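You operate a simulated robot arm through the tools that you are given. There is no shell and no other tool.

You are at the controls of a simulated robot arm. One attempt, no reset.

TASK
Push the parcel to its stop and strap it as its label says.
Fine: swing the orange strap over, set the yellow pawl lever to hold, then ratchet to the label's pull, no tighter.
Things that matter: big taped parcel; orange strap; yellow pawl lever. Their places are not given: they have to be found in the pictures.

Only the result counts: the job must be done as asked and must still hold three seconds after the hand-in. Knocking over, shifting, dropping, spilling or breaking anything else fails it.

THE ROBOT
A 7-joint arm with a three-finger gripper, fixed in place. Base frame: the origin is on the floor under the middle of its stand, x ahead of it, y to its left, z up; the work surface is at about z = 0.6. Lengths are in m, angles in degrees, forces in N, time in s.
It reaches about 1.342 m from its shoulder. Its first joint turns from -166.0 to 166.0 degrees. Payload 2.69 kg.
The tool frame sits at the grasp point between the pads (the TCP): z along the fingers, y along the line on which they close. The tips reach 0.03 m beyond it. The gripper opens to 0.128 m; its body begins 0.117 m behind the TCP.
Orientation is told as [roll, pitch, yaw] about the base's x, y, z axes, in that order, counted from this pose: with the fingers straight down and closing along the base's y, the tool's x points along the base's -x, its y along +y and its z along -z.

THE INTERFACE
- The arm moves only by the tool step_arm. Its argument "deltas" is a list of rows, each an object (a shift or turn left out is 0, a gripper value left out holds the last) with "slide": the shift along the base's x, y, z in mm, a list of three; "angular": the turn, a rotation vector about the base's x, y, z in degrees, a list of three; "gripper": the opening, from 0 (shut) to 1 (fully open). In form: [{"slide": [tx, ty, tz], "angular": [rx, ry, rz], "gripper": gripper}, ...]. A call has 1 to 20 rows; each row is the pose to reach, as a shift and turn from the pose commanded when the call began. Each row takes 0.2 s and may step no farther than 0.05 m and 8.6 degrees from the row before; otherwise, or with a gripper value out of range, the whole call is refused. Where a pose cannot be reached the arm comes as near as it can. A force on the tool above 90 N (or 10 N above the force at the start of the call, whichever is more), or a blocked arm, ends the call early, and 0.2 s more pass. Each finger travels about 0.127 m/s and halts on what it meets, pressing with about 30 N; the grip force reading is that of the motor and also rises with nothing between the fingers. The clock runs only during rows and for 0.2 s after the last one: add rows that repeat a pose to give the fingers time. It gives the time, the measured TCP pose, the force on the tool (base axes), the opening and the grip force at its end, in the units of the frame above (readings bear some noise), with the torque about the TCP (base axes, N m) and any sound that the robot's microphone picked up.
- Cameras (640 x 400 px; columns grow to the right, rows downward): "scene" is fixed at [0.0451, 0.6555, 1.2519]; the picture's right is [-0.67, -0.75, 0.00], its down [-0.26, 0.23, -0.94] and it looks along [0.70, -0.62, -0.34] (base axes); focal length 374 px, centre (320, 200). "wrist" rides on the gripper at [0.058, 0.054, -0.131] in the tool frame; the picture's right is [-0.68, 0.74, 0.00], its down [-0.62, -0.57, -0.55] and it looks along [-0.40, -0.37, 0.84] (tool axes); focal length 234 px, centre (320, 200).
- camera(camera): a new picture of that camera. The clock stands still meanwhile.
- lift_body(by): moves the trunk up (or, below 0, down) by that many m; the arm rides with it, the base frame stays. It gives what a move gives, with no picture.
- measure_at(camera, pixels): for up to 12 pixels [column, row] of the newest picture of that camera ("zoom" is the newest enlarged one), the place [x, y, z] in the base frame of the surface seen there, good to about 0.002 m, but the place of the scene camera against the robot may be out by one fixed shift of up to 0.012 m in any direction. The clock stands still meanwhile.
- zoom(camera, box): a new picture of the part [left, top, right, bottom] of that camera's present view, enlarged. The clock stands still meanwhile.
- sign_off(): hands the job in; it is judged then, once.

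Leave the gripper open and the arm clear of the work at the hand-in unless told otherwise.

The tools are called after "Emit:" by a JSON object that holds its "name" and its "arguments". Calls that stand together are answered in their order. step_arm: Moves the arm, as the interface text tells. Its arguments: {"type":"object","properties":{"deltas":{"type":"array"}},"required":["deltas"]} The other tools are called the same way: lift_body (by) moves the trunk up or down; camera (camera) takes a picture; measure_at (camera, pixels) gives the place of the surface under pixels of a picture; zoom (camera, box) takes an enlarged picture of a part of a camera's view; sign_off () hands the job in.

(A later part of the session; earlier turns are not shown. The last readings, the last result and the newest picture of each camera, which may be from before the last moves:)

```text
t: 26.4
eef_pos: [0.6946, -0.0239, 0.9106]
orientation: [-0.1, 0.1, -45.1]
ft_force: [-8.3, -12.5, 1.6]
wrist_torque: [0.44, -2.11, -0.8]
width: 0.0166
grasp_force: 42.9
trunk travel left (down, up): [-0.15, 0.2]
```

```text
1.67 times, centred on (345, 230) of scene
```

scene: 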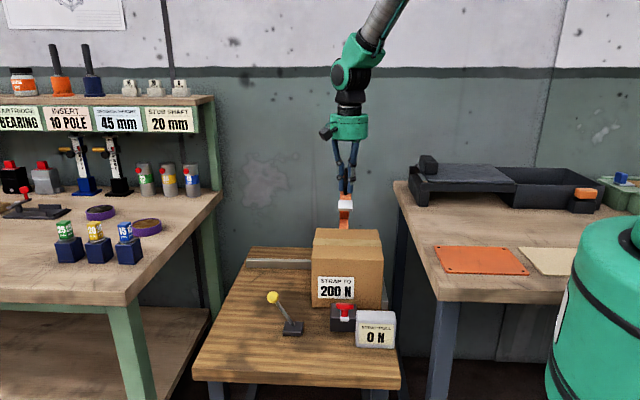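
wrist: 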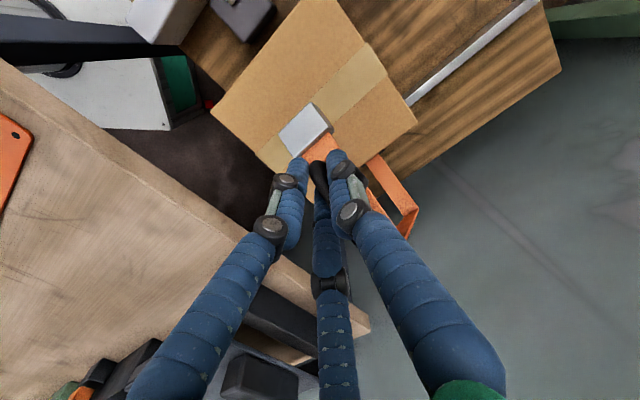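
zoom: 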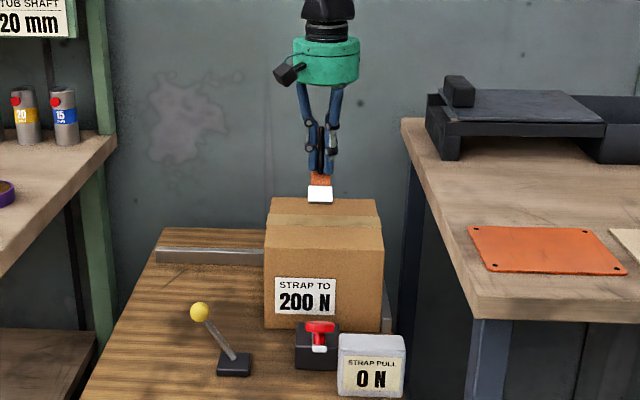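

Forces are low again. Continuing along the arc down to about 58° forward.

Emit:
{"name": "step_arm", "arguments": {"deltas": [{"slide": [-7, 6, -7.6]}, {"slide": [-13.8, 12.4, -15.6]}, {"slide": [-20.2, 18.8, -23.8]}, {"slide": [-26.1, 24.7, -32.3]}, {"slide": [-32, 30.6, -41.2]}, {"slide": [-37.5, 36.1, -50.3]}, {"slide": [-43, 41.5, -59.7]}, {"slide": [-48, 46.6, -69.3]}]}}

Emit:
{"name": "zoom", "arguments": {"camera": "scene", "box": [270, 110, 420, 350]}}

Emit:
{"name": "camera", "arguments": {"camera": "wrist"}}

```text
t: 28.2
eef_pos: [0.6471, 0.0253, 0.8406]
orientation: [-0.1, 0.1, -44.9]
ft_force: [-9.7, -23.0, -3.7]
wrist_torque: [-0.68, -1.15, -0.66]
width: 0.0169
grasp_force: 42.0
trunk travel left (down, up): [-0.15, 0.2]
```

```text
1.67 times, centred on (345, 230) of scene
```

zoom: 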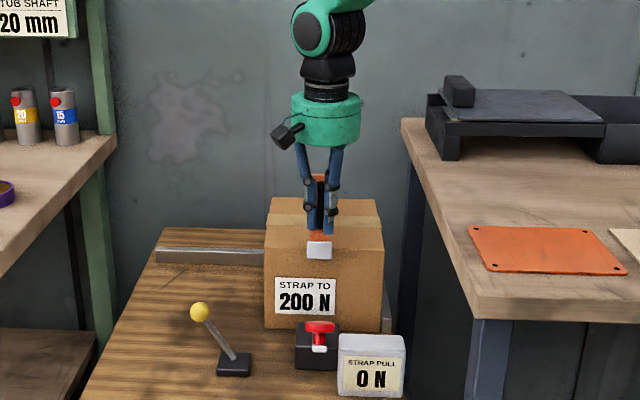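

```text
taken
```

wrist: 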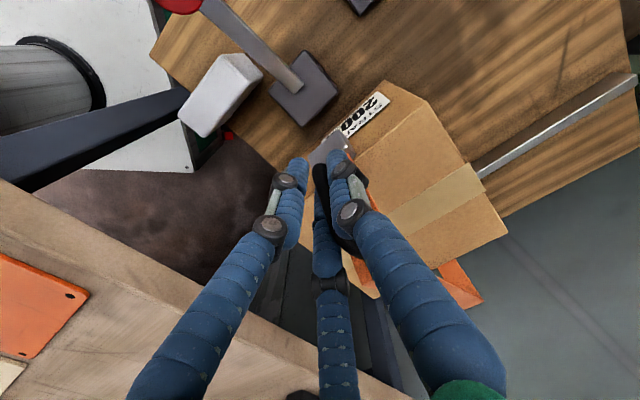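

On track at 54° forward. Continuing to about 70°, with a small 2 mm shift to -u to ease the side load.

Emit:
{"name": "step_arm", "arguments": {"deltas": [{"slide": [-6.5, 3.7, -10]}, {"slide": [-10.9, 8.1, -20]}, {"slide": [-15.3, 12.5, -30.4]}, {"slide": [-19.5, 16.7, -41]}, {"slide": [-23.4, 20.6, -51.7]}, {"slide": [-27, 24.2, -62.7]}, {"slide": [-30.4, 27.6, -73.8]}, {"slide": [-33.4, 30.6, -85.1]}]}}

Emit:
{"name": "zoom", "arguments": {"camera": "scene", "box": [270, 150, 420, 350]}}

Emit:
{"name": "camera", "arguments": {"camera": "wrist"}}

```text
t: 30.0
eef_pos: [0.619, 0.0544, 0.7556]
orientation: [0.0, -0.1, -45.0]
ft_force: [1.9, 9.4, 4.9]
wrist_torque: [0.05, -1.38, -0.49]
width: 0.0169
grasp_force: 42.1
trunk travel left (down, up): [-0.15, 0.2]
```

```text
2.00 times, centred on (345, 250) of scene
```

zoom: 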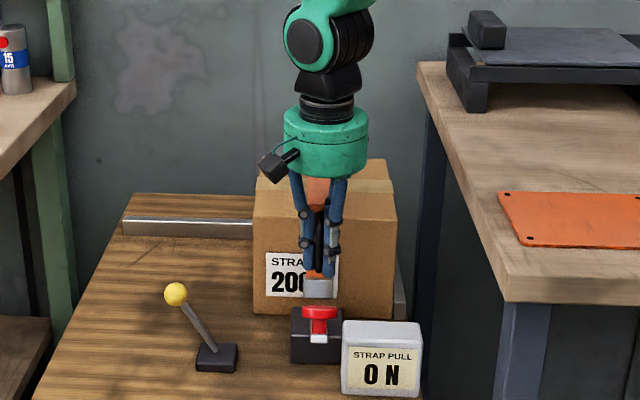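

```text
taken
```

wrist: 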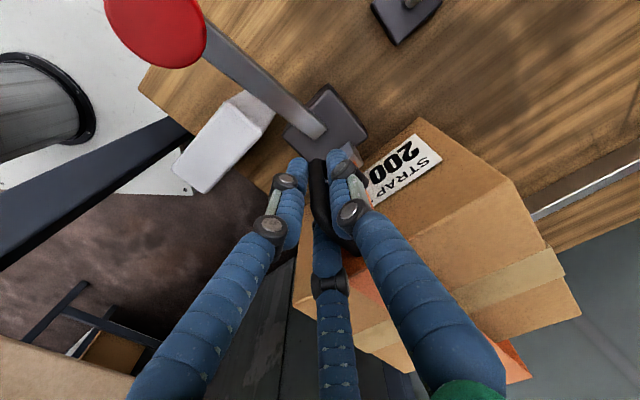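

Nearly down: the buckle is just above the ratchet block. I'll lower in small steps to about 76°, watching force and sound.

Emit:
{"name": "step_arm", "arguments": {"deltas": [{"slide": [-1.4, 1.4, -5.7]}, {"slide": [-2.8, 2.8, -11.4]}, {"slide": [-4, 4, -17.2]}, {"slide": [-5.3, 5.3, -22.9]}, {"slide": [-6.4, 6.4, -28.7]}]}}

Emit:
{"name": "zoom", "arguments": {"camera": "scene", "box": [270, 200, 400, 350]}}

Emit:
{"name": "zoom", "arguments": {"camera": "wrist", "box": [220, 60, 420, 260]}}

```text
t: 31.2
eef_pos: [0.6133, 0.0605, 0.7313]
orientation: [0.2, -0.2, -45.1]
ft_force: [10.8, -32.4, 55.5]
wrist_torque: [-0.79, -3.09, -1.48]
width: 0.0156
grasp_force: 41.1
trunk travel left (down, up): [-0.15, 0.2]
```

```text
2.67 times, centred on (335, 275) of scene
```

zoom: 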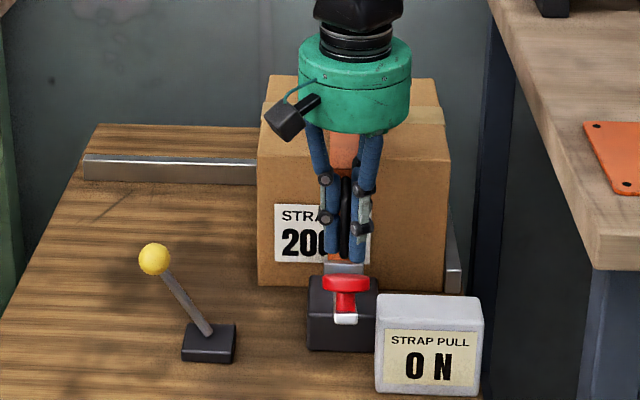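

```text
2.00 times, centred on (320, 160) of wrist
```

zoom: 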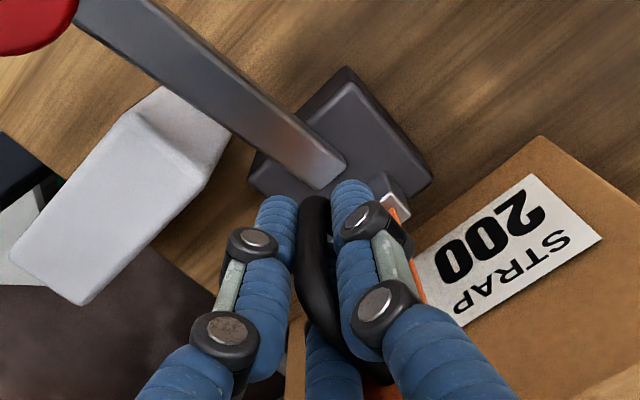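

Upward force of ~55 N at z≈0.731: the buckle has met the ratchet block. I'll ease off 3 mm, open the fingers, rise clear and look at how the strap sits.

Emit:
{"name": "step_arm", "arguments": {"deltas": [{"slide": [1, -1, 3]}, {"slide": [1, -1, 4]}, {"slide": [1, -1, 4], "gripper": 0.45}, {"slide": [1, -1, 4]}, {"slide": [1, -1, 4]}, {"slide": [1, -1, 4]}]}}

Emit:
{"name": "zoom", "arguments": {"camera": "scene", "box": [290, 220, 400, 350]}}

Emit:
{"name": "zoom", "arguments": {"camera": "wrist", "box": [220, 60, 420, 260]}}

```text
t: 32.6
eef_pos: [0.6115, 0.0605, 0.7301]
orientation: [0.0, 0.2, -45.1]
ft_force: [-1.9, 0.0, 0.0]
wrist_torque: [0.06, -0.19, -0.02]
width: 0.058
grasp_force: 0.4
trunk travel left (down, up): [-0.15, 0.2]
```

```text
3.08 times, centred on (345, 285) of scene
```

zoom: 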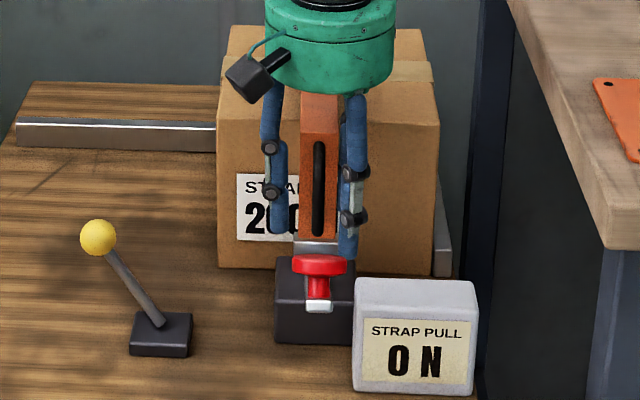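

```text
2.00 times, centred on (320, 160) of wrist
```

zoom: 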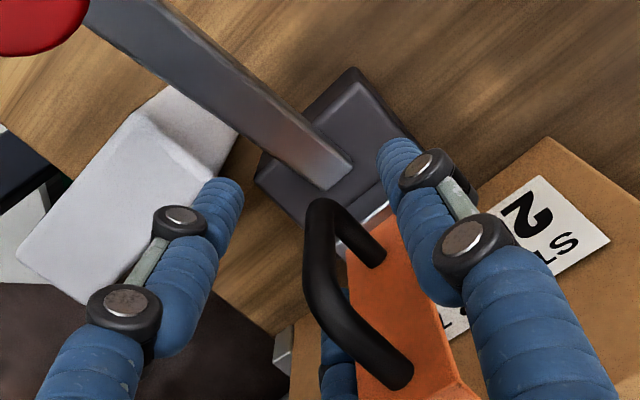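

The strap now hangs over the parcel with the buckle at the ratchet block, and the fingers are open on both sides of the loop. I'll rise slowly, straight up, and check that the strap stays down.

Emit:
{"name": "step_arm", "arguments": {"deltas": [{"slide": [-2, 2, 10]}, {"slide": [-4, 4, 25]}, {"slide": [-6, 6, 45]}, {"slide": [-8, 8, 70]}, {"slide": [-10, 10, 100]}, {"slide": [-10, 10, 140]}, {"slide": [-10, 10, 185]}, {"slide": [-10, 10, 230]}]}}

Emit:
{"name": "camera", "arguments": {"camera": "wrist"}}

Emit:
{"name": "zoom", "arguments": {"camera": "scene", "box": [260, 200, 410, 350]}}

```text
t: 34.4
eef_pos: [0.5989, 0.0708, 0.9616]
orientation: [-0.1, 0.1, -45.0]
ft_force: [0.2, 0.1, -0.3]
wrist_torque: [0.04, 0.02, -0.01]
width: 0.0577
grasp_force: 0.1
trunk travel left (down, up): [-0.15, 0.2]
```

```text
taken
```

wrist: 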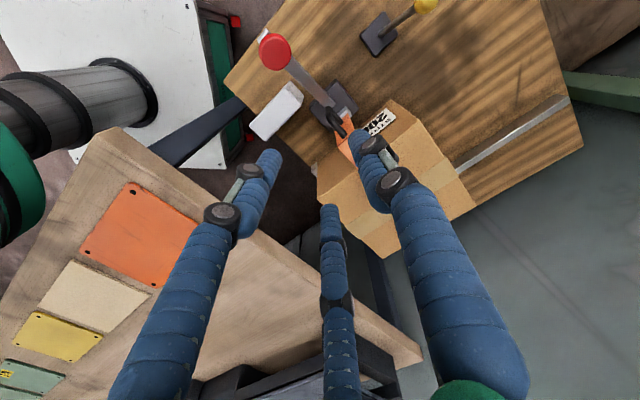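

```text
2.67 times, centred on (335, 275) of scene
```

zoom: 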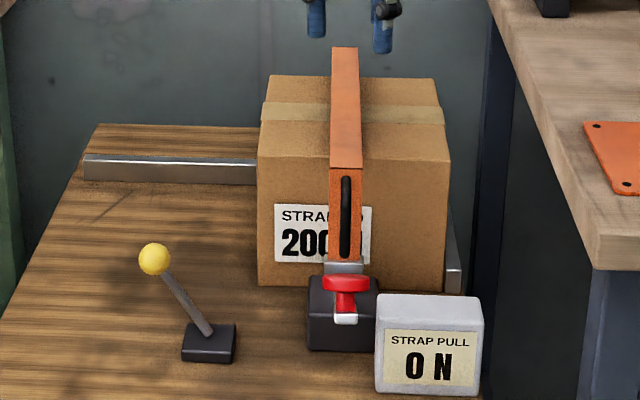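

The strap lies over the parcel. I'll measure whether it is level (fully seated) along the top and where the buckle is relative to the block.

Emit:
{"name": "zoom", "arguments": {"camera": "scene", "box": [300, 200, 400, 320]}}

Emit:
{"name": "measure_at", "arguments": {"camera": "scene", "pixels": [[344, 220], [344, 230], [344, 245], [344, 260], [342, 266], [341, 290], [343, 298], [343, 301], [310, 232], [375, 232], [330, 262], [332, 310]]}}

Emit:
{"name": "zoom", "arguments": {"camera": "wrist", "box": [260, 60, 420, 220]}}

```text
3.33 times, centred on (350, 260) of scene
```

zoom: 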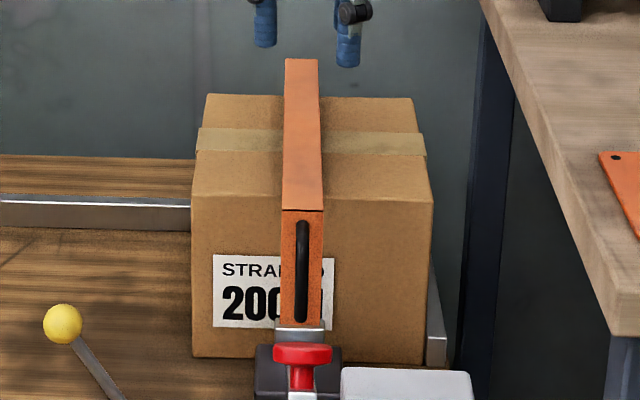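

```text
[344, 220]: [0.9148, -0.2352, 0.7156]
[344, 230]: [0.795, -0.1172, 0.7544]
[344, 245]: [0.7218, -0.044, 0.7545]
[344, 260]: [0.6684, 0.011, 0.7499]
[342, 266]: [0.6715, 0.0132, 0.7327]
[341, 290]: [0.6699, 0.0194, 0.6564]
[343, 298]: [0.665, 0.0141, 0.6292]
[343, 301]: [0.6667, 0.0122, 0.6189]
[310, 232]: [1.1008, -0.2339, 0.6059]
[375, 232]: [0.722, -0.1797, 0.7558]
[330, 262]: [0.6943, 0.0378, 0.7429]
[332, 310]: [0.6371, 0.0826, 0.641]
```

```text
2.50 times, centred on (340, 140) of wrist
```

zoom: 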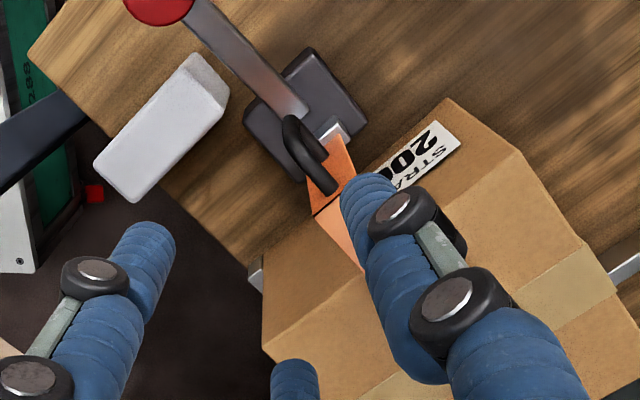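

Those scene readings came from an older picture, so I'll take a fresh scene picture and re-measure.

Emit:
{"name": "camera", "arguments": {"camera": "scene"}}

Emit:
{"name": "measure_at", "arguments": {"camera": "scene", "pixels": [[344, 220], [344, 230], [344, 245], [344, 260], [340, 266], [338, 290], [340, 299], [340, 301], [310, 232], [375, 232], [330, 262], [332, 310]]}}

Emit:
{"name": "measure_at", "arguments": {"camera": "wrist", "pixels": [[340, 152], [347, 142], [334, 115], [341, 130], [330, 105], [345, 110], [275, 52], [345, 128], [334, 108], [300, 80], [318, 96], [425, 5]]}}

```text
taken
```

scene: 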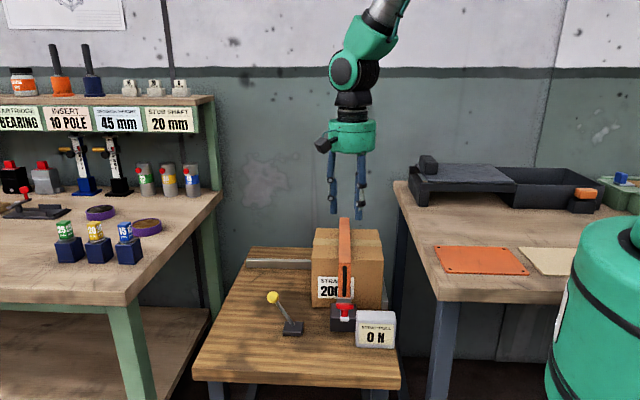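

```text
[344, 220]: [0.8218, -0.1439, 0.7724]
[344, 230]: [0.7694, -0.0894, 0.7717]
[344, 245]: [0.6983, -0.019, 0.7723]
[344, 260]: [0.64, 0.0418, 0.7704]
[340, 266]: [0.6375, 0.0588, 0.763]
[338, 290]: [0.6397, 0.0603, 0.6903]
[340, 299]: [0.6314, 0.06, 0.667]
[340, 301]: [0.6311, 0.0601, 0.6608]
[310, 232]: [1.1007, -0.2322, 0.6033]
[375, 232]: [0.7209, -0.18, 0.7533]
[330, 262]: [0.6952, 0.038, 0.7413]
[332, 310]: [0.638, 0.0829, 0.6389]
```

```text
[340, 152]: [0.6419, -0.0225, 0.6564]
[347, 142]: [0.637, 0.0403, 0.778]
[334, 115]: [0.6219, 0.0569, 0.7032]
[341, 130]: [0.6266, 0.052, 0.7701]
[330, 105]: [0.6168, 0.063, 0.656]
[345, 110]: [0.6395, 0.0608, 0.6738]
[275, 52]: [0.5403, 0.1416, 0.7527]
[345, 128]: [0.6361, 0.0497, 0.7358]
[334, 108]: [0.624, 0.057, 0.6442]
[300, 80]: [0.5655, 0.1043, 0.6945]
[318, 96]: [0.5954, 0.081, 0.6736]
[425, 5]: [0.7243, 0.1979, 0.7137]
```

The strap is level at z≈0.772 all along the parcel top, with the buckle on the block: fully over. Now the yellow pawl lever: base at p≈0.607, q≈0.36, knob leaning to p≈0.655, z≈0.71. I'll move to its outer side (p≈0.72, q≈0.365) at height with fingers closed.

Emit:
{"name": "step_arm", "arguments": {"deltas": [{"slide": [28, 30, 0], "gripper": 0}, {"slide": [56, 60, 0]}, {"slide": [84, 90, 0]}, {"slide": [112, 120, 0]}, {"slide": [140, 150, 0]}, {"slide": [168, 180, 0]}, {"slide": [168, 180, -40]}, {"slide": [168, 180, -80]}]}}

Emit:
{"name": "camera", "arguments": {"camera": "wrist"}}

Emit:
{"name": "zoom", "arguments": {"camera": "scene", "box": [220, 200, 380, 350]}}

```text
t: 36.2
eef_pos: [0.7658, 0.252, 0.8826]
orientation: [0.1, 0.0, -45.0]
ft_force: [-0.3, 0.4, 0.0]
wrist_torque: [0.02, 0.0, -0.02]
width: 0.002
grasp_force: 29.8
trunk travel left (down, up): [-0.15, 0.2]
```

```text
taken
```

wrist: 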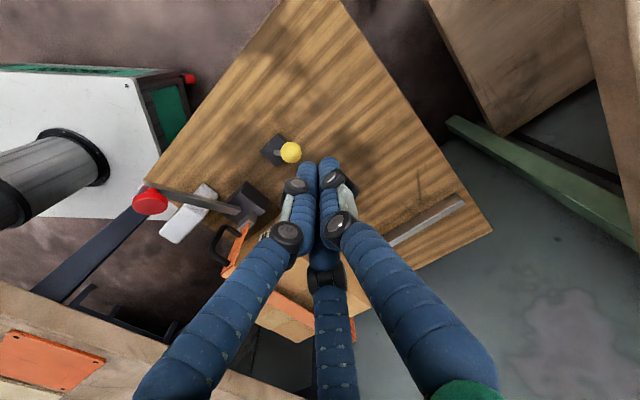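

```text
2.67 times, centred on (300, 275) of scene
```

zoom: 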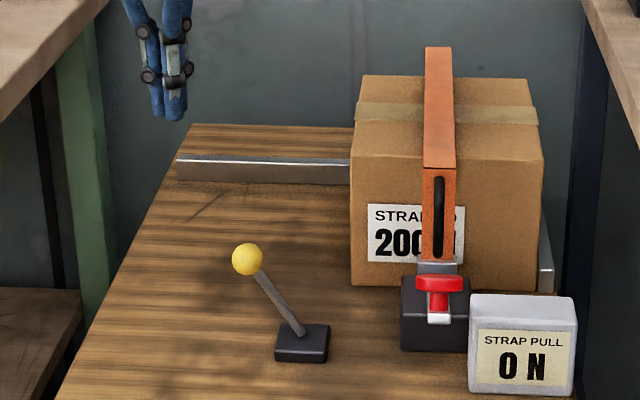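

I'll measure the yellow knob and base from this wrist view to align the push.

Emit:
{"name": "zoom", "arguments": {"camera": "wrist", "box": [240, 110, 340, 190]}}

Emit:
{"name": "measure_at", "arguments": {"camera": "wrist", "pixels": [[290, 152], [290, 147], [296, 153], [285, 153], [290, 158], [278, 145], [270, 150], [279, 138]]}}

```text
5.00 times, centred on (290, 150) of wrist
```

zoom: 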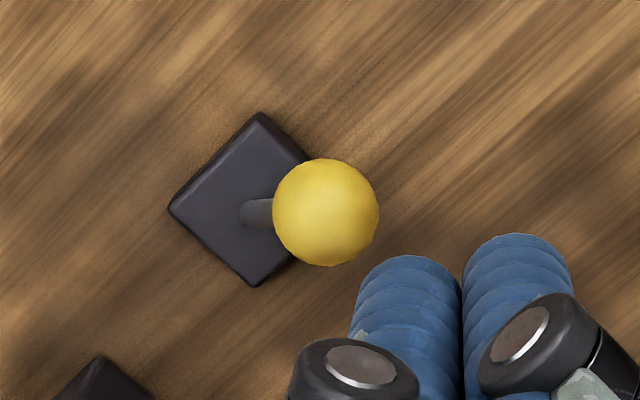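

```text
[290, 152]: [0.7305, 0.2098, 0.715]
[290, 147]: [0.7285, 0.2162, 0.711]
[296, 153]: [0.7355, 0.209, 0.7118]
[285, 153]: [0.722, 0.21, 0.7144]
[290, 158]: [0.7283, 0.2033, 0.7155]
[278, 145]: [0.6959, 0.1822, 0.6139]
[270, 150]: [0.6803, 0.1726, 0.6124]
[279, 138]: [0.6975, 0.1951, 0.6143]
```

Knob centre is at about p 0.659, q 0.37, z 0.703. I'll descend just outside it (p≈0.72) to z≈0.715.

Emit:
{"name": "step_arm", "arguments": {"deltas": [{"slide": [3.5, -3.5, -40]}, {"slide": [3.5, -3.5, -80]}, {"slide": [3.5, -3.5, -120]}, {"slide": [3.5, -3.5, -160]}, {"slide": [3.5, -3.5, -167]}]}}

Emit:
{"name": "zoom", "arguments": {"camera": "scene", "box": [220, 230, 380, 350]}}

Emit:
{"name": "camera", "arguments": {"camera": "wrist"}}

```text
t: 37.4
eef_pos: [0.7716, 0.2435, 0.7131]
orientation: [0.0, -0.1, -44.9]
ft_force: [0.0, 0.0, 0.2]
wrist_torque: [0.02, 0.01, -0.02]
width: 0.0023
grasp_force: 30.1
trunk travel left (down, up): [-0.15, 0.2]
```

```text
3.33 times, centred on (300, 290) of scene
```

zoom: 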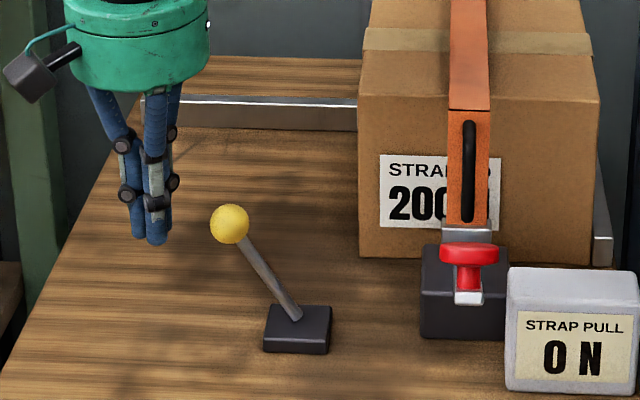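

```text
taken
```

wrist: 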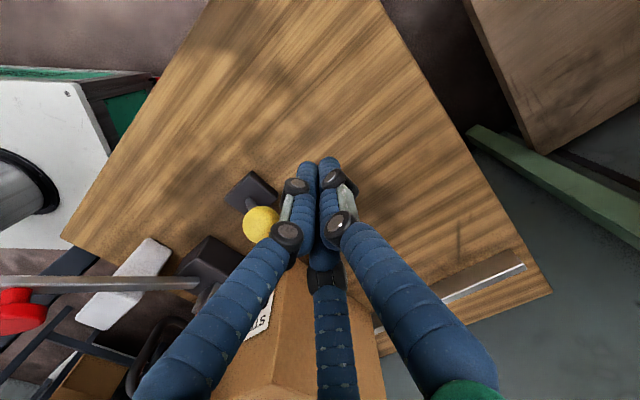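

Fingertips are level with the knob. Now pushing it toward the ratchet (−u) in 8.5 mm steps, to just past upright first.

Emit:
{"name": "step_arm", "arguments": {"deltas": [{"slide": [-6, -6, 0]}, {"slide": [-12, -12, 0]}, {"slide": [-18, -18, 0]}, {"slide": [-24, -24, 0]}, {"slide": [-30, -30, 0]}, {"slide": [-36, -36, 0]}, {"slide": [-42, -42, 0]}, {"slide": [-48, -48, 0]}, {"slide": [-54, -54, 0]}, {"slide": [-60, -60, 0]}]}}

Emit:
{"name": "zoom", "arguments": {"camera": "scene", "box": [220, 230, 380, 350]}}

```text
t: 39.6
eef_pos: [0.7116, 0.1884, 0.7122]
orientation: [0.0, 0.0, -44.9]
ft_force: [-0.5, 0.7, -0.2]
wrist_torque: [-0.02, 0.0, -0.02]
width: 0.0022
grasp_force: 29.3
trunk travel left (down, up): [-0.15, 0.2]
```

```text
3.33 times, centred on (300, 290) of scene
```

zoom: 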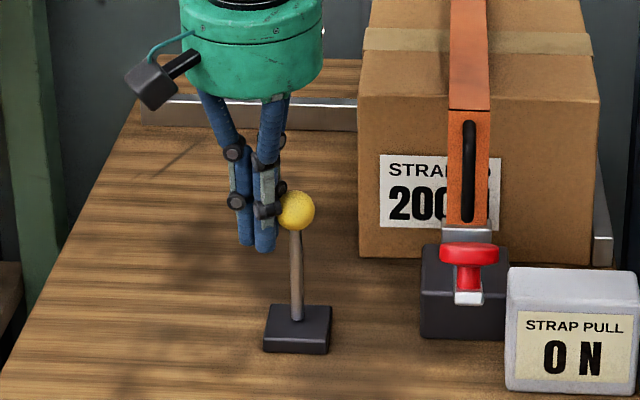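

The lever moved to upright with almost no force. Continuing the push to the other side, watching for a stop or click.

Emit:
{"name": "step_arm", "arguments": {"deltas": [{"slide": [-6, -6, 0]}, {"slide": [-12, -12, 0]}, {"slide": [-18, -18, 0]}, {"slide": [-24, -24, 0]}, {"slide": [-29, -29, -2]}, {"slide": [-34, -34, -3]}]}}

Emit:
{"name": "zoom", "arguments": {"camera": "scene", "box": [220, 230, 380, 350]}}

```text
t: 41.0
eef_pos: [0.6804, 0.154, 0.709]
orientation: [0.0, 0.0, -45.0]
ft_force: [0.9, 0.3, -0.6]
wrist_torque: [-0.01, 0.0, 0.01]
width: 0.0022
grasp_force: 30.5
trunk travel left (down, up): [-0.15, 0.2]
```

```text
3.33 times, centred on (300, 290) of scene
```

zoom: 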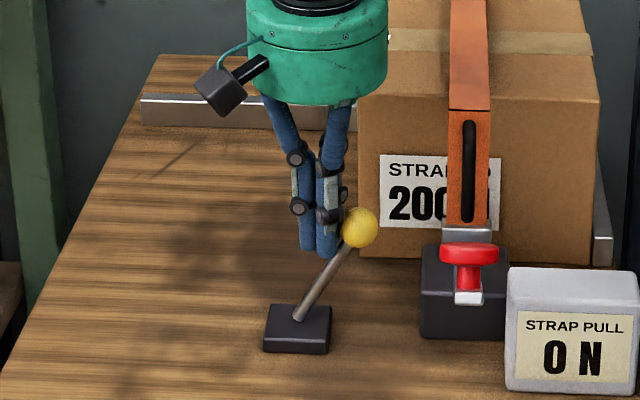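

The lever now leans about as far the other way as it did at first. I'll push a little further to feel the end stop.

Emit:
{"name": "step_arm", "arguments": {"deltas": [{"slide": [-3, -3, 0]}, {"slide": [-6, -6, 0]}, {"slide": [-9, -9, 0]}]}}

Emit:
{"name": "zoom", "arguments": {"camera": "scene", "box": [220, 230, 380, 350]}}

```text
t: 42.0
eef_pos: [0.6784, 0.1494, 0.7155]
orientation: [0.7, -0.6, -44.8]
ft_force: [8.4, 13.6, 6.4]
wrist_torque: [0.15, -0.01, -0.15]
width: 0.0021
grasp_force: 30.2
trunk travel left (down, up): [-0.15, 0.2]
stopped in row 3: the force on the tool passed its limit at 93 N (the readings are from after the stop); the commanded pose is now the measured one
```

```text
3.33 times, centred on (300, 290) of scene
```

zoom: 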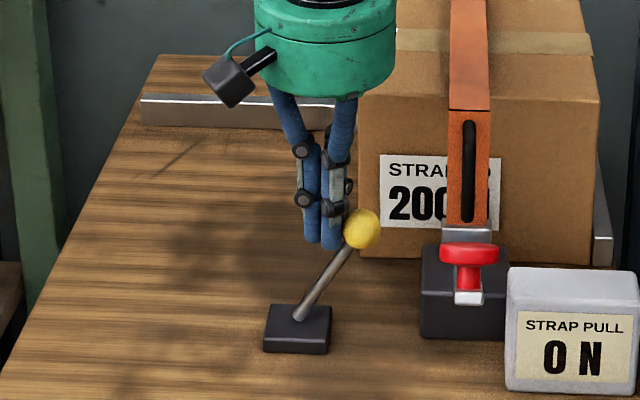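

The lever hit its end stop. I'll back off toward +u, rise, and confirm that it stays over.

Emit:
{"name": "step_arm", "arguments": {"deltas": [{"slide": [10, 10, 0], "angular": [-0.7, 0.6, -0.2]}, {"slide": [35, 35, 0], "angular": [-0.7, 0.6, -0.2]}, {"slide": [35, 35, 45], "angular": [-0.7, 0.6, -0.2]}, {"slide": [35, 35, 90], "angular": [-0.7, 0.6, -0.2]}, {"slide": [30, 40, 135], "angular": [-0.7, 0.6, -0.2]}, {"slide": [20, 45, 180], "angular": [-0.7, 0.6, -0.2]}]}}

Emit:
{"name": "camera", "arguments": {"camera": "wrist"}}

Emit:
{"name": "zoom", "arguments": {"camera": "scene", "box": [240, 230, 400, 350]}}

```text
t: 43.4
eef_pos: [0.6904, 0.196, 0.894]
orientation: [-0.4, -0.2, -45.0]
ft_force: [-0.3, 0.6, -0.3]
wrist_torque: [0.0, -0.01, 0.03]
width: 0.002
grasp_force: 29.9
trunk travel left (down, up): [-0.15, 0.2]
```

```text
taken
```

wrist: 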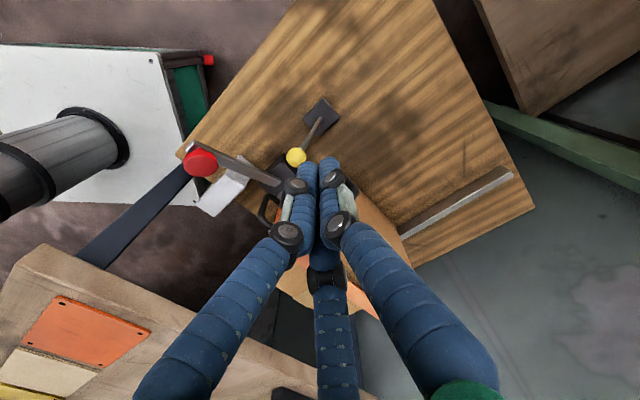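

```text
3.33 times, centred on (320, 290) of scene
```

zoom: 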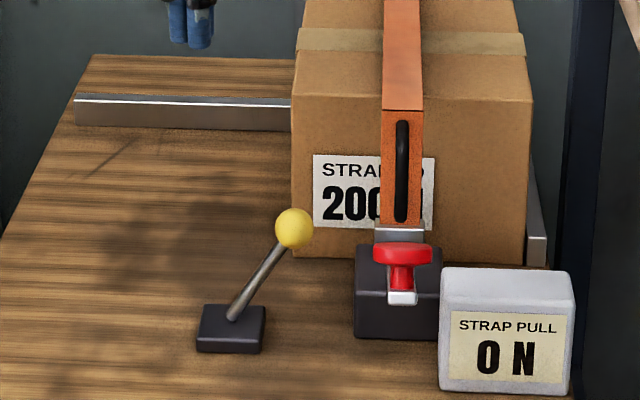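

The pawl lever stays over (hold side). Now the ratchet: I'll measure the red knob and its lever bar from this view.

Emit:
{"name": "zoom", "arguments": {"camera": "wrist", "box": [170, 120, 310, 230]}}

Emit:
{"name": "measure_at", "arguments": {"camera": "wrist", "pixels": [[200, 163], [188, 163], [212, 163], [200, 152], [200, 172], [184, 147], [225, 160], [240, 166], [260, 176], [274, 183], [225, 180], [290, 165]]}}

```text
3.64 times, centred on (240, 175) of wrist
```

zoom: 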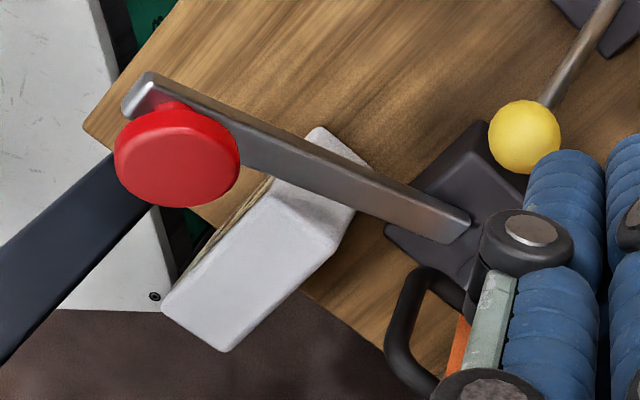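

```text
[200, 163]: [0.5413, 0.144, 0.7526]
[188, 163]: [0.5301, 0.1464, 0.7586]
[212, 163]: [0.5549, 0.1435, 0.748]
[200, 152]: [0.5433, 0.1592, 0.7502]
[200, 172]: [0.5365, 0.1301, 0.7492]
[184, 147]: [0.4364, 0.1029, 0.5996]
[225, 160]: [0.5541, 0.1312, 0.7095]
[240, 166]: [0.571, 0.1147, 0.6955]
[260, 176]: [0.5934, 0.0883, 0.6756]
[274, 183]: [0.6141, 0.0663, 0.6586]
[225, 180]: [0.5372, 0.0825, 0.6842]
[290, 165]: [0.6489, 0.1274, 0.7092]
```

The red knob's top centre is at about (0.542, 0.1435, 0.752), and its lever pivots near q≈0.40, z≈0.645. I'll go above it with closed fingers, and try a small press first.

Emit:
{"name": "step_arm", "arguments": {"deltas": [{"slide": [-40, -14, 0]}, {"slide": [-80, -28, 0]}, {"slide": [-115, -41, 0]}, {"slide": [-148.7, -53.2, 0]}, {"slide": [-148.7, -53.2, -40]}, {"slide": [-148.7, -53.2, -80]}, {"slide": [-148.7, -53.2, -100]}]}}

Emit:
{"name": "zoom", "arguments": {"camera": "scene", "box": [270, 230, 410, 350]}}

Emit:
{"name": "camera", "arguments": {"camera": "wrist"}}

```text
t: 45.0
eef_pos: [0.5468, 0.1422, 0.7913]
orientation: [-0.3, -0.3, -45.0]
ft_force: [0.2, 0.1, 0.1]
wrist_torque: [0.0, 0.03, 0.0]
width: 0.002
grasp_force: 30.1
trunk travel left (down, up): [-0.15, 0.2]
```

```text
3.33 times, centred on (340, 290) of scene
```

zoom: 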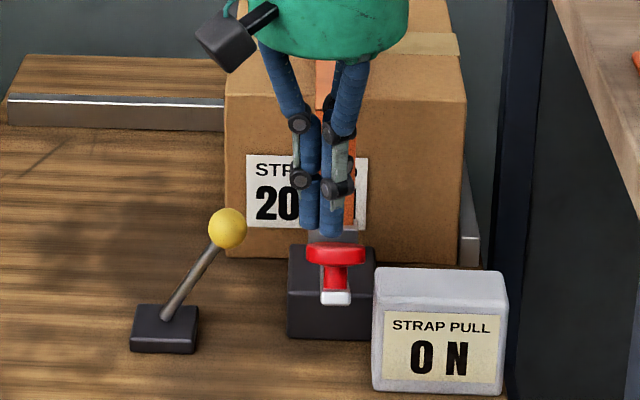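

```text
taken
```

wrist: 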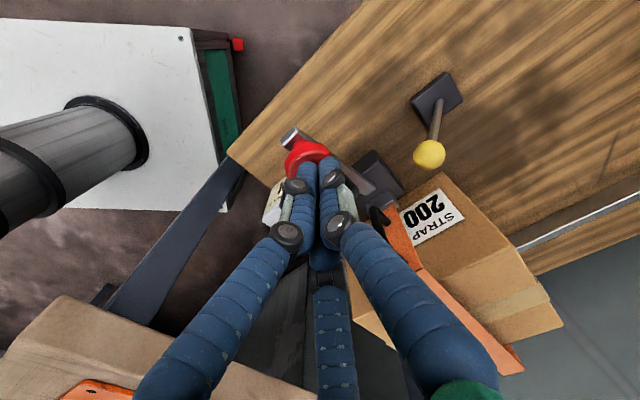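

I'll compare the fingertip and knob positions within one picture to check the sideways alignment.

Emit:
{"name": "zoom", "arguments": {"camera": "scene", "box": [310, 260, 370, 330]}}

Emit:
{"name": "measure_at", "arguments": {"camera": "zoom", "pixels": [[265, 60], [290, 60], [235, 60], [320, 90], [345, 70], [300, 75], [330, 130], [270, 125], [385, 125], [328, 170], [328, 205], [330, 150]]}}

Emit:
{"name": "measure_at", "arguments": {"camera": "wrist", "pixels": [[305, 150], [290, 152], [322, 148], [308, 162], [330, 162], [297, 145], [300, 160], [292, 135]]}}

```text
5.71 times, centred on (340, 295) of scene
```

zoom: 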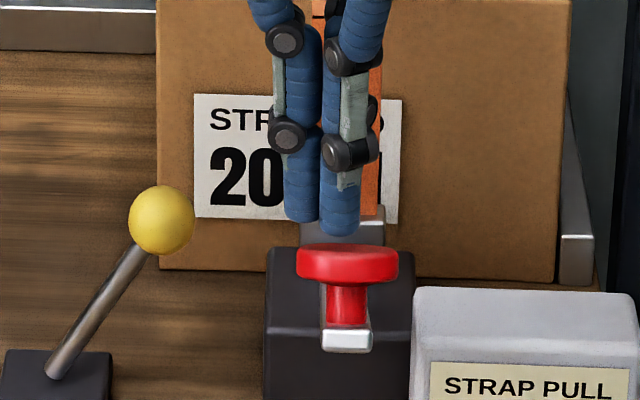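

```text
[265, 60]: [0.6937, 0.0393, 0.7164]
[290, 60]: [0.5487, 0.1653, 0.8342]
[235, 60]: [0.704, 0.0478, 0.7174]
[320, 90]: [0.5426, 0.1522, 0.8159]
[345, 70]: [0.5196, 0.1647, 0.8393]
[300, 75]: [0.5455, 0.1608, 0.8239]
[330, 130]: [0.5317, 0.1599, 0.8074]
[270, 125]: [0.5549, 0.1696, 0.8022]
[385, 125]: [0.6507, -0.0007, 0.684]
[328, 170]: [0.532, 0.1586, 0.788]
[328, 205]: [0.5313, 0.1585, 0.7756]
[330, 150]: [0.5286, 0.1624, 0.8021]
```

```text
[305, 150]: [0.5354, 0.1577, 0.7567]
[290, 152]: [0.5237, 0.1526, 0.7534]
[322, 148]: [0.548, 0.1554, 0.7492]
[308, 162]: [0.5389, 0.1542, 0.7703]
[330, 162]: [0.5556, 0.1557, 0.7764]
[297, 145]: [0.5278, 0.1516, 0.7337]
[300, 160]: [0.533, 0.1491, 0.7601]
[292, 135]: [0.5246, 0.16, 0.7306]
```

The knob sits ~5–7 mm to −u of the hand axis; it's 4 cm wide, so I'll shift 5 mm and make a small trial press (~15 mm) along its arc, then read the display.

Emit:
{"name": "step_arm", "arguments": {"deltas": [{"slide": [-6.3, -0.7, -4]}, {"slide": [-6.3, -0.7, -9]}, {"slide": [-8.4, 1.4, -14]}, {"slide": [-10.9, 3.9, -19]}, {"slide": [-13.7, 6.7, -24]}]}}

Emit:
{"name": "zoom", "arguments": {"camera": "scene", "box": [310, 260, 410, 350]}}

```text
t: 46.2
eef_pos: [0.5349, 0.1467, 0.7678]
orientation: [-0.4, -0.3, -45.2]
ft_force: [1.0, 0.4, 2.5]
wrist_torque: [0.0, 0.04, -0.01]
width: 0.002
grasp_force: 30.0
trunk travel left (down, up): [-0.15, 0.2]
```

```text
4.44 times, centred on (360, 305) of scene
```

zoom: 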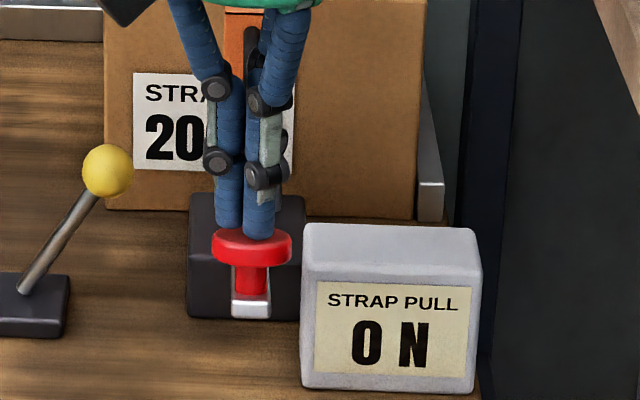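

Now in contact, aligned, with only 2.5 N: the lever moves easily. I'll press another ~20 mm and read again.

Emit:
{"name": "step_arm", "arguments": {"deltas": [{"slide": [-2, 2, -5]}, {"slide": [-4, 4, -10]}, {"slide": [-6, 6, -15]}, {"slide": [-7.5, 7.5, -20]}]}}

Emit:
{"name": "zoom", "arguments": {"camera": "scene", "box": [310, 260, 410, 350]}}

```text
t: 47.2
eef_pos: [0.526, 0.1554, 0.7491]
orientation: [-0.2, -0.4, -45.2]
ft_force: [0.4, -0.4, 3.6]
wrist_torque: [-0.02, 0.05, -0.06]
width: 0.002
grasp_force: 29.8
trunk travel left (down, up): [-0.15, 0.2]
```

```text
4.44 times, centred on (360, 305) of scene
```

zoom: 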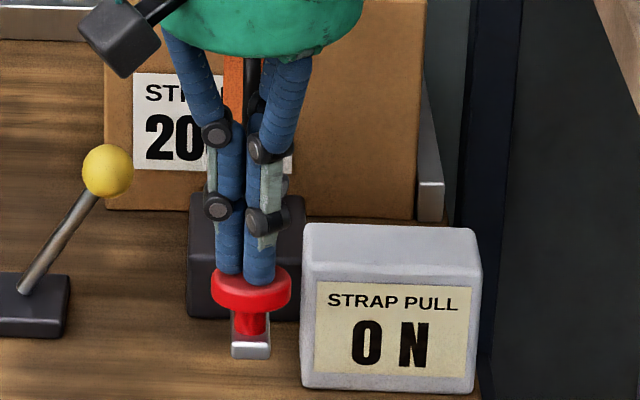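

Still 0 N with the knob ~33 mm down; force 3.6 N. Continuing the down-stroke in small steps.

Emit:
{"name": "step_arm", "arguments": {"deltas": [{"slide": [-1.7, 1.7, -5]}, {"slide": [-3.2, 3.2, -10]}, {"slide": [-4.5, 4.5, -15]}, {"slide": [-5.7, 5.7, -20]}]}}

Emit:
{"name": "zoom", "arguments": {"camera": "scene", "box": [310, 260, 410, 350]}}

```text
t: 48.2
eef_pos: [0.5185, 0.1602, 0.729]
orientation: [-0.3, -0.4, -45.0]
ft_force: [2.2, 0.2, 6.1]
wrist_torque: [0.02, 0.05, 0.03]
width: 0.0022
grasp_force: 30.0
trunk travel left (down, up): [-0.15, 0.2]
```

```text
4.44 times, centred on (360, 305) of scene
```

zoom: 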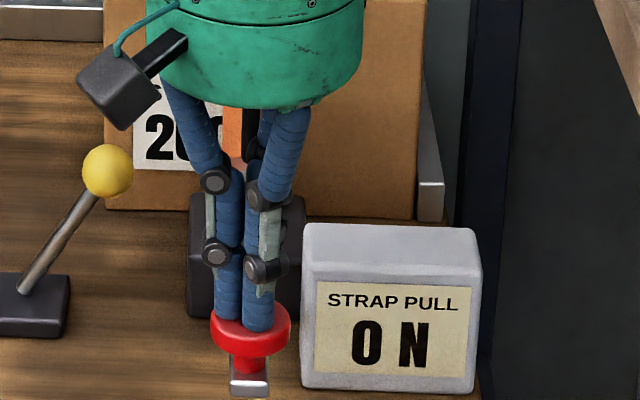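

Force rises gently (6 N, spring-like), display still 0 N. Continue down a bit more.

Emit:
{"name": "step_arm", "arguments": {"deltas": [{"slide": [-1, 1, -5]}, {"slide": [-2, 2, -10]}, {"slide": [-2.8, 2.8, -15]}]}}

Emit:
{"name": "zoom", "arguments": {"camera": "scene", "box": [310, 260, 410, 350]}}

```text
t: 49.0
eef_pos: [0.5185, 0.1642, 0.7148]
orientation: [-0.3, -0.3, -45.2]
ft_force: [-0.9, -3.7, 11.8]
wrist_torque: [0.04, 0.01, -0.04]
width: 0.0059
grasp_force: 31.3
trunk travel left (down, up): [-0.15, 0.2]
```

```text
4.44 times, centred on (360, 305) of scene
```

zoom: 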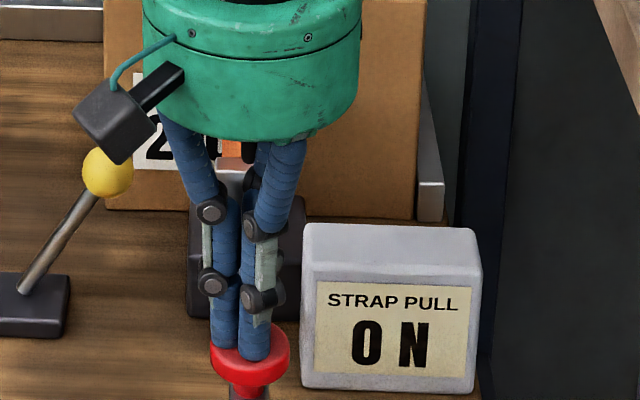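

12 N and still 0 N. I'll go a bit further to reach the stroke's end/click.

Emit:
{"name": "step_arm", "arguments": {"deltas": [{"slide": [-2, 2, -5]}, {"slide": [-2.5, 2.5, -10]}, {"slide": [-3, 3, -15]}]}}

Emit:
{"name": "zoom", "arguments": {"camera": "scene", "box": [310, 260, 410, 350]}}

Emit:
{"name": "camera", "arguments": {"camera": "wrist"}}

```text
t: 49.5
eef_pos: [0.5196, 0.1661, 0.7134]
orientation: [0.1, -0.6, -45.3]
ft_force: [-15.8, -6.8, 59.1]
wrist_torque: [-0.03, 1.17, -0.03]
width: 0.0022
grasp_force: 31.5
trunk travel left (down, up): [-0.15, 0.2]
stopped in row 2: the force on the tool passed its limit at 102 N (the readings are from after the stop); the commanded pose is now the measured one
```

```text
4.44 times, centred on (360, 305) of scene
```

zoom: 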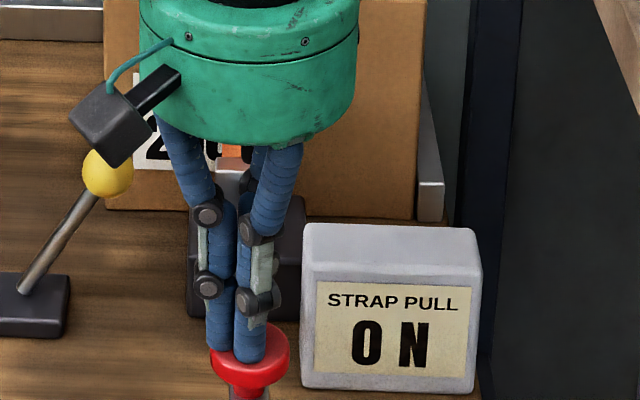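

```text
taken
```

wrist: 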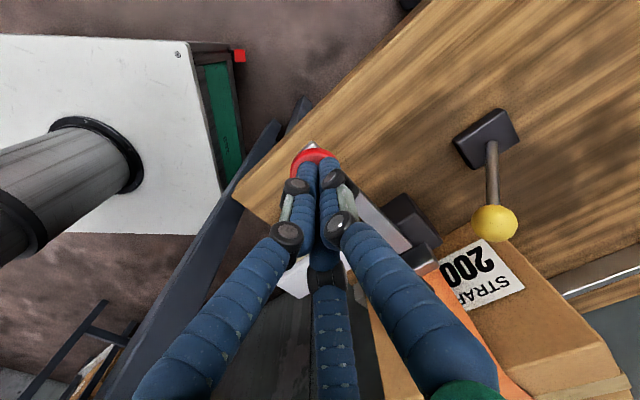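

The lever hit the end of its stroke (hard stop), still 0 N. I'll now rise slowly and see whether the lever springs back and whether the return stroke changes the reading.

Emit:
{"name": "step_arm", "arguments": {"deltas": [{"slide": [0, 0, 5]}, {"slide": [1, -1, 15]}, {"slide": [3, -3, 30]}, {"slide": [6, -6, 45]}]}}

Emit:
{"name": "zoom", "arguments": {"camera": "scene", "box": [310, 260, 410, 350]}}

```text
t: 50.5
eef_pos: [0.5252, 0.1619, 0.7539]
orientation: [-0.1, -0.5, -45.3]
ft_force: [-0.8, 1.4, 6.1]
wrist_torque: [0.04, 0.07, -0.01]
width: 0.0023
grasp_force: 31.6
trunk travel left (down, up): [-0.15, 0.2]
```

```text
4.44 times, centred on (360, 305) of scene
```

zoom: 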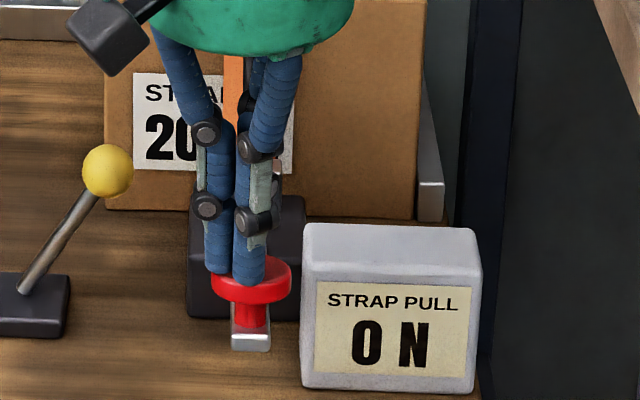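

The lever springs back with the fingers. I'll let it come all the way up and re-check the display, strap and pawl.

Emit:
{"name": "step_arm", "arguments": {"deltas": [{"slide": [5, -5, 12]}, {"slide": [9, -9, 25]}, {"slide": [14, -14, 45]}, {"slide": [14, -14, 80]}, {"slide": [14, -14, 120]}]}}

Emit:
{"name": "camera", "arguments": {"camera": "scene"}}

Emit:
{"name": "zoom", "arguments": {"camera": "scene", "box": [260, 210, 410, 350]}}

Emit:
{"name": "camera", "arguments": {"camera": "wrist"}}

```text
t: 51.8
eef_pos: [0.539, 0.1471, 0.8738]
orientation: [-0.1, -0.6, -45.2]
ft_force: [0.1, 0.4, -1.4]
wrist_torque: [0.03, 0.02, -0.03]
width: 0.0019
grasp_force: 31.5
trunk travel left (down, up): [-0.15, 0.2]
```

```text
taken
```

scene: 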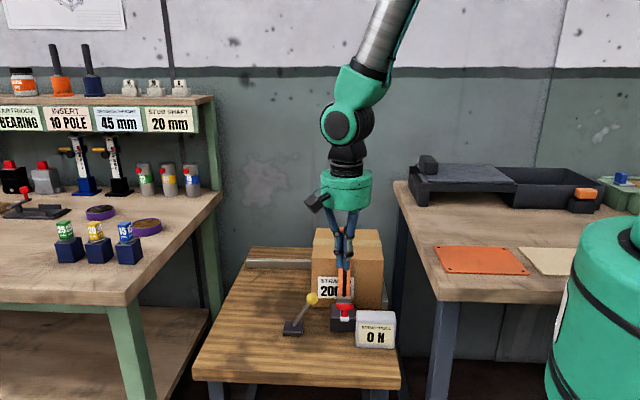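

```text
2.86 times, centred on (335, 280) of scene
```

zoom: 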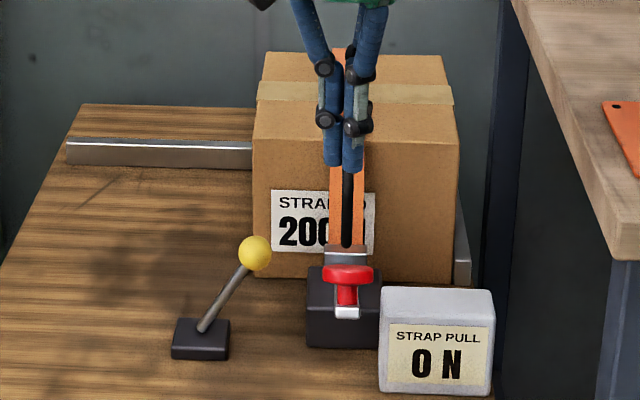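

```text
taken
```

wrist: 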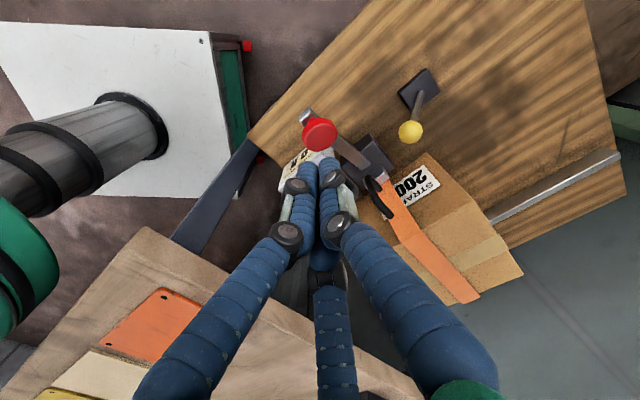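

A full stroke left the display at 0 N. Before more strokes, I'll check the buckle seating and pawl more closely.

Emit:
{"name": "zoom", "arguments": {"camera": "wrist", "box": [330, 60, 450, 230]}}

Emit:
{"name": "zoom", "arguments": {"camera": "scene", "box": [320, 285, 370, 335]}}

Emit:
{"name": "measure_at", "arguments": {"camera": "scene", "pixels": [[340, 299], [340, 303], [340, 308], [333, 308], [351, 308], [333, 318], [344, 240], [340, 295], [349, 299], [349, 301], [314, 296], [285, 330]]}}

Emit:
{"name": "measure_at", "arguments": {"camera": "wrist", "pixels": [[390, 205], [400, 225], [430, 260], [460, 290], [388, 187], [382, 180], [370, 165], [365, 150], [385, 160], [411, 131], [418, 95], [450, 230]]}}

```text
2.35 times, centred on (390, 145) of wrist
```

zoom: 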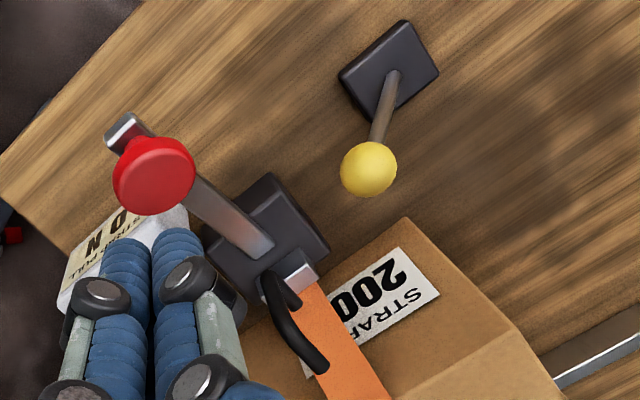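

```text
8.00 times, centred on (345, 310) of scene
```

zoom: 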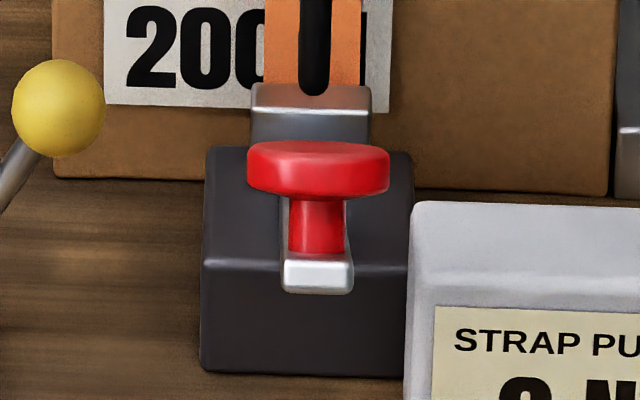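

```text
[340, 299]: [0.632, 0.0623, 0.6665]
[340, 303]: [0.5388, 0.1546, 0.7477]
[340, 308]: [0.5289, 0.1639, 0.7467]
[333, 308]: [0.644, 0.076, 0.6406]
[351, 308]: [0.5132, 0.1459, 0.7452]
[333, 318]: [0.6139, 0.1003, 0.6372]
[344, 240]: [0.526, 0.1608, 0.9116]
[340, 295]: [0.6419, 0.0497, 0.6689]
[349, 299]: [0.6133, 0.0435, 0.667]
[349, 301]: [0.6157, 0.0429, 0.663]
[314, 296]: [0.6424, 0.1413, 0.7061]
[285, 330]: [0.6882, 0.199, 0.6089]
```

```text
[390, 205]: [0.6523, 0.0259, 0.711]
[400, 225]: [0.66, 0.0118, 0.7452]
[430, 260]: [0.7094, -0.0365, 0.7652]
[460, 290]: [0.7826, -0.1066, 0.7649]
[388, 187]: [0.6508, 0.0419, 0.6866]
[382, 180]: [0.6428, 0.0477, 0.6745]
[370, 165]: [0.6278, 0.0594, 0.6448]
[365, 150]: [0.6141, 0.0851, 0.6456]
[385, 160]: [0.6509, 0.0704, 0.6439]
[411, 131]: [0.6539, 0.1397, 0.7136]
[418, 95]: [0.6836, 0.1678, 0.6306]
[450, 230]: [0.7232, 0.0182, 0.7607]
```

Interesting: the strap has come down onto the parcel top (z 0.765 vs ~0.778 before) and its front leg now slants to the block, so the first stroke took up slack. I'll do a second stroke in small increments, reading the display as I go.

Emit:
{"name": "step_arm", "arguments": {"deltas": [{"slide": [1, -2, -40]}, {"slide": [2, -4, -80]}, {"slide": [0, -3, -92]}, {"slide": [-4, -0.5, -106]}, {"slide": [-8.5, 4, -115]}]}}

Emit:
{"name": "zoom", "arguments": {"camera": "scene", "box": [310, 260, 410, 350]}}

```text
t: 53.0
eef_pos: [0.5291, 0.1518, 0.7602]
orientation: [-0.2, -0.6, -45.2]
ft_force: [1.0, -0.6, 3.5]
wrist_torque: [0.02, -0.02, -0.01]
width: 0.0021
grasp_force: 31.1
trunk travel left (down, up): [-0.15, 0.2]
```

```text
4.44 times, centred on (360, 305) of scene
```

zoom: 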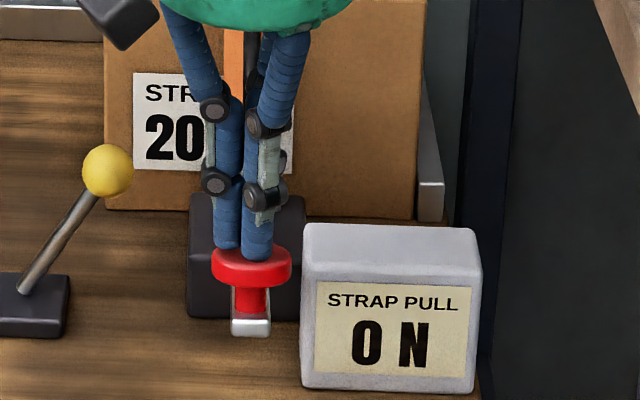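

Contact, still 0 N. Continuing the stroke in small steps.

Emit:
{"name": "step_arm", "arguments": {"deltas": [{"slide": [-1.5, 1.5, -5]}, {"slide": [-3.2, 3.2, -10]}, {"slide": [-4.8, 4.8, -15]}]}}

Emit:
{"name": "zoom", "arguments": {"camera": "scene", "box": [310, 260, 410, 350]}}

```text
t: 53.8
eef_pos: [0.5247, 0.1548, 0.7462]
orientation: [0.0, -0.5, -45.2]
ft_force: [0.6, 0.7, 4.8]
wrist_torque: [0.05, 0.04, -0.03]
width: 0.0022
grasp_force: 31.0
trunk travel left (down, up): [-0.15, 0.2]
```

```text
4.44 times, centred on (360, 305) of scene
```

zoom: 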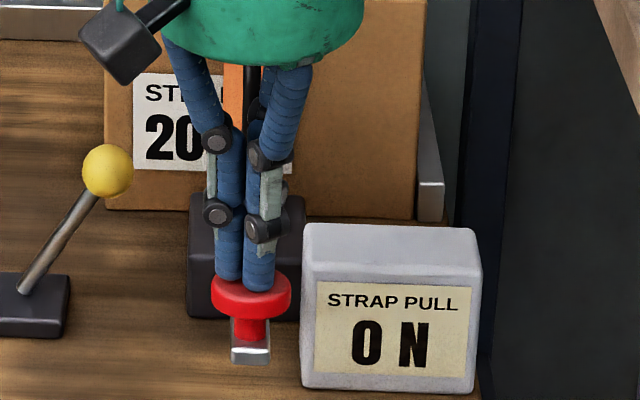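

Emit:
{"name": "step_arm", "arguments": {"deltas": [{"slide": [-1.5, 1.5, -5]}, {"slide": [-3, 3, -10]}, {"slide": [-4.3, 4.3, -15]}]}}

Emit:
{"name": "zoom", "arguments": {"camera": "scene", "box": [310, 260, 410, 350]}}

```text
t: 54.5
eef_pos: [0.5205, 0.1612, 0.7309]
orientation: [-0.1, -0.5, -45.3]
ft_force: [-0.8, 0.4, 7.0]
wrist_torque: [0.05, 0.13, 0.0]
width: 0.0023
grasp_force: 31.5
trunk travel left (down, up): [-0.15, 0.2]
```

```text
4.44 times, centred on (360, 305) of scene
```

zoom: 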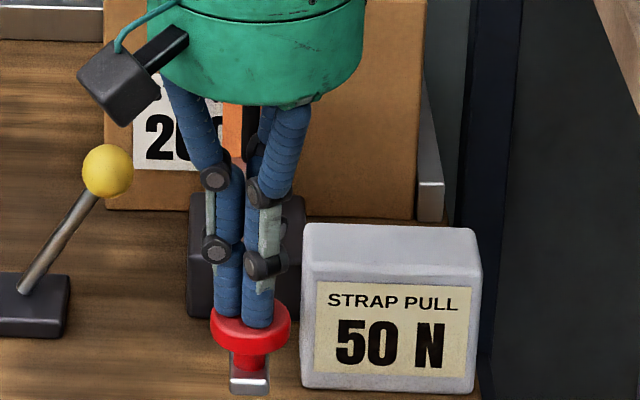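

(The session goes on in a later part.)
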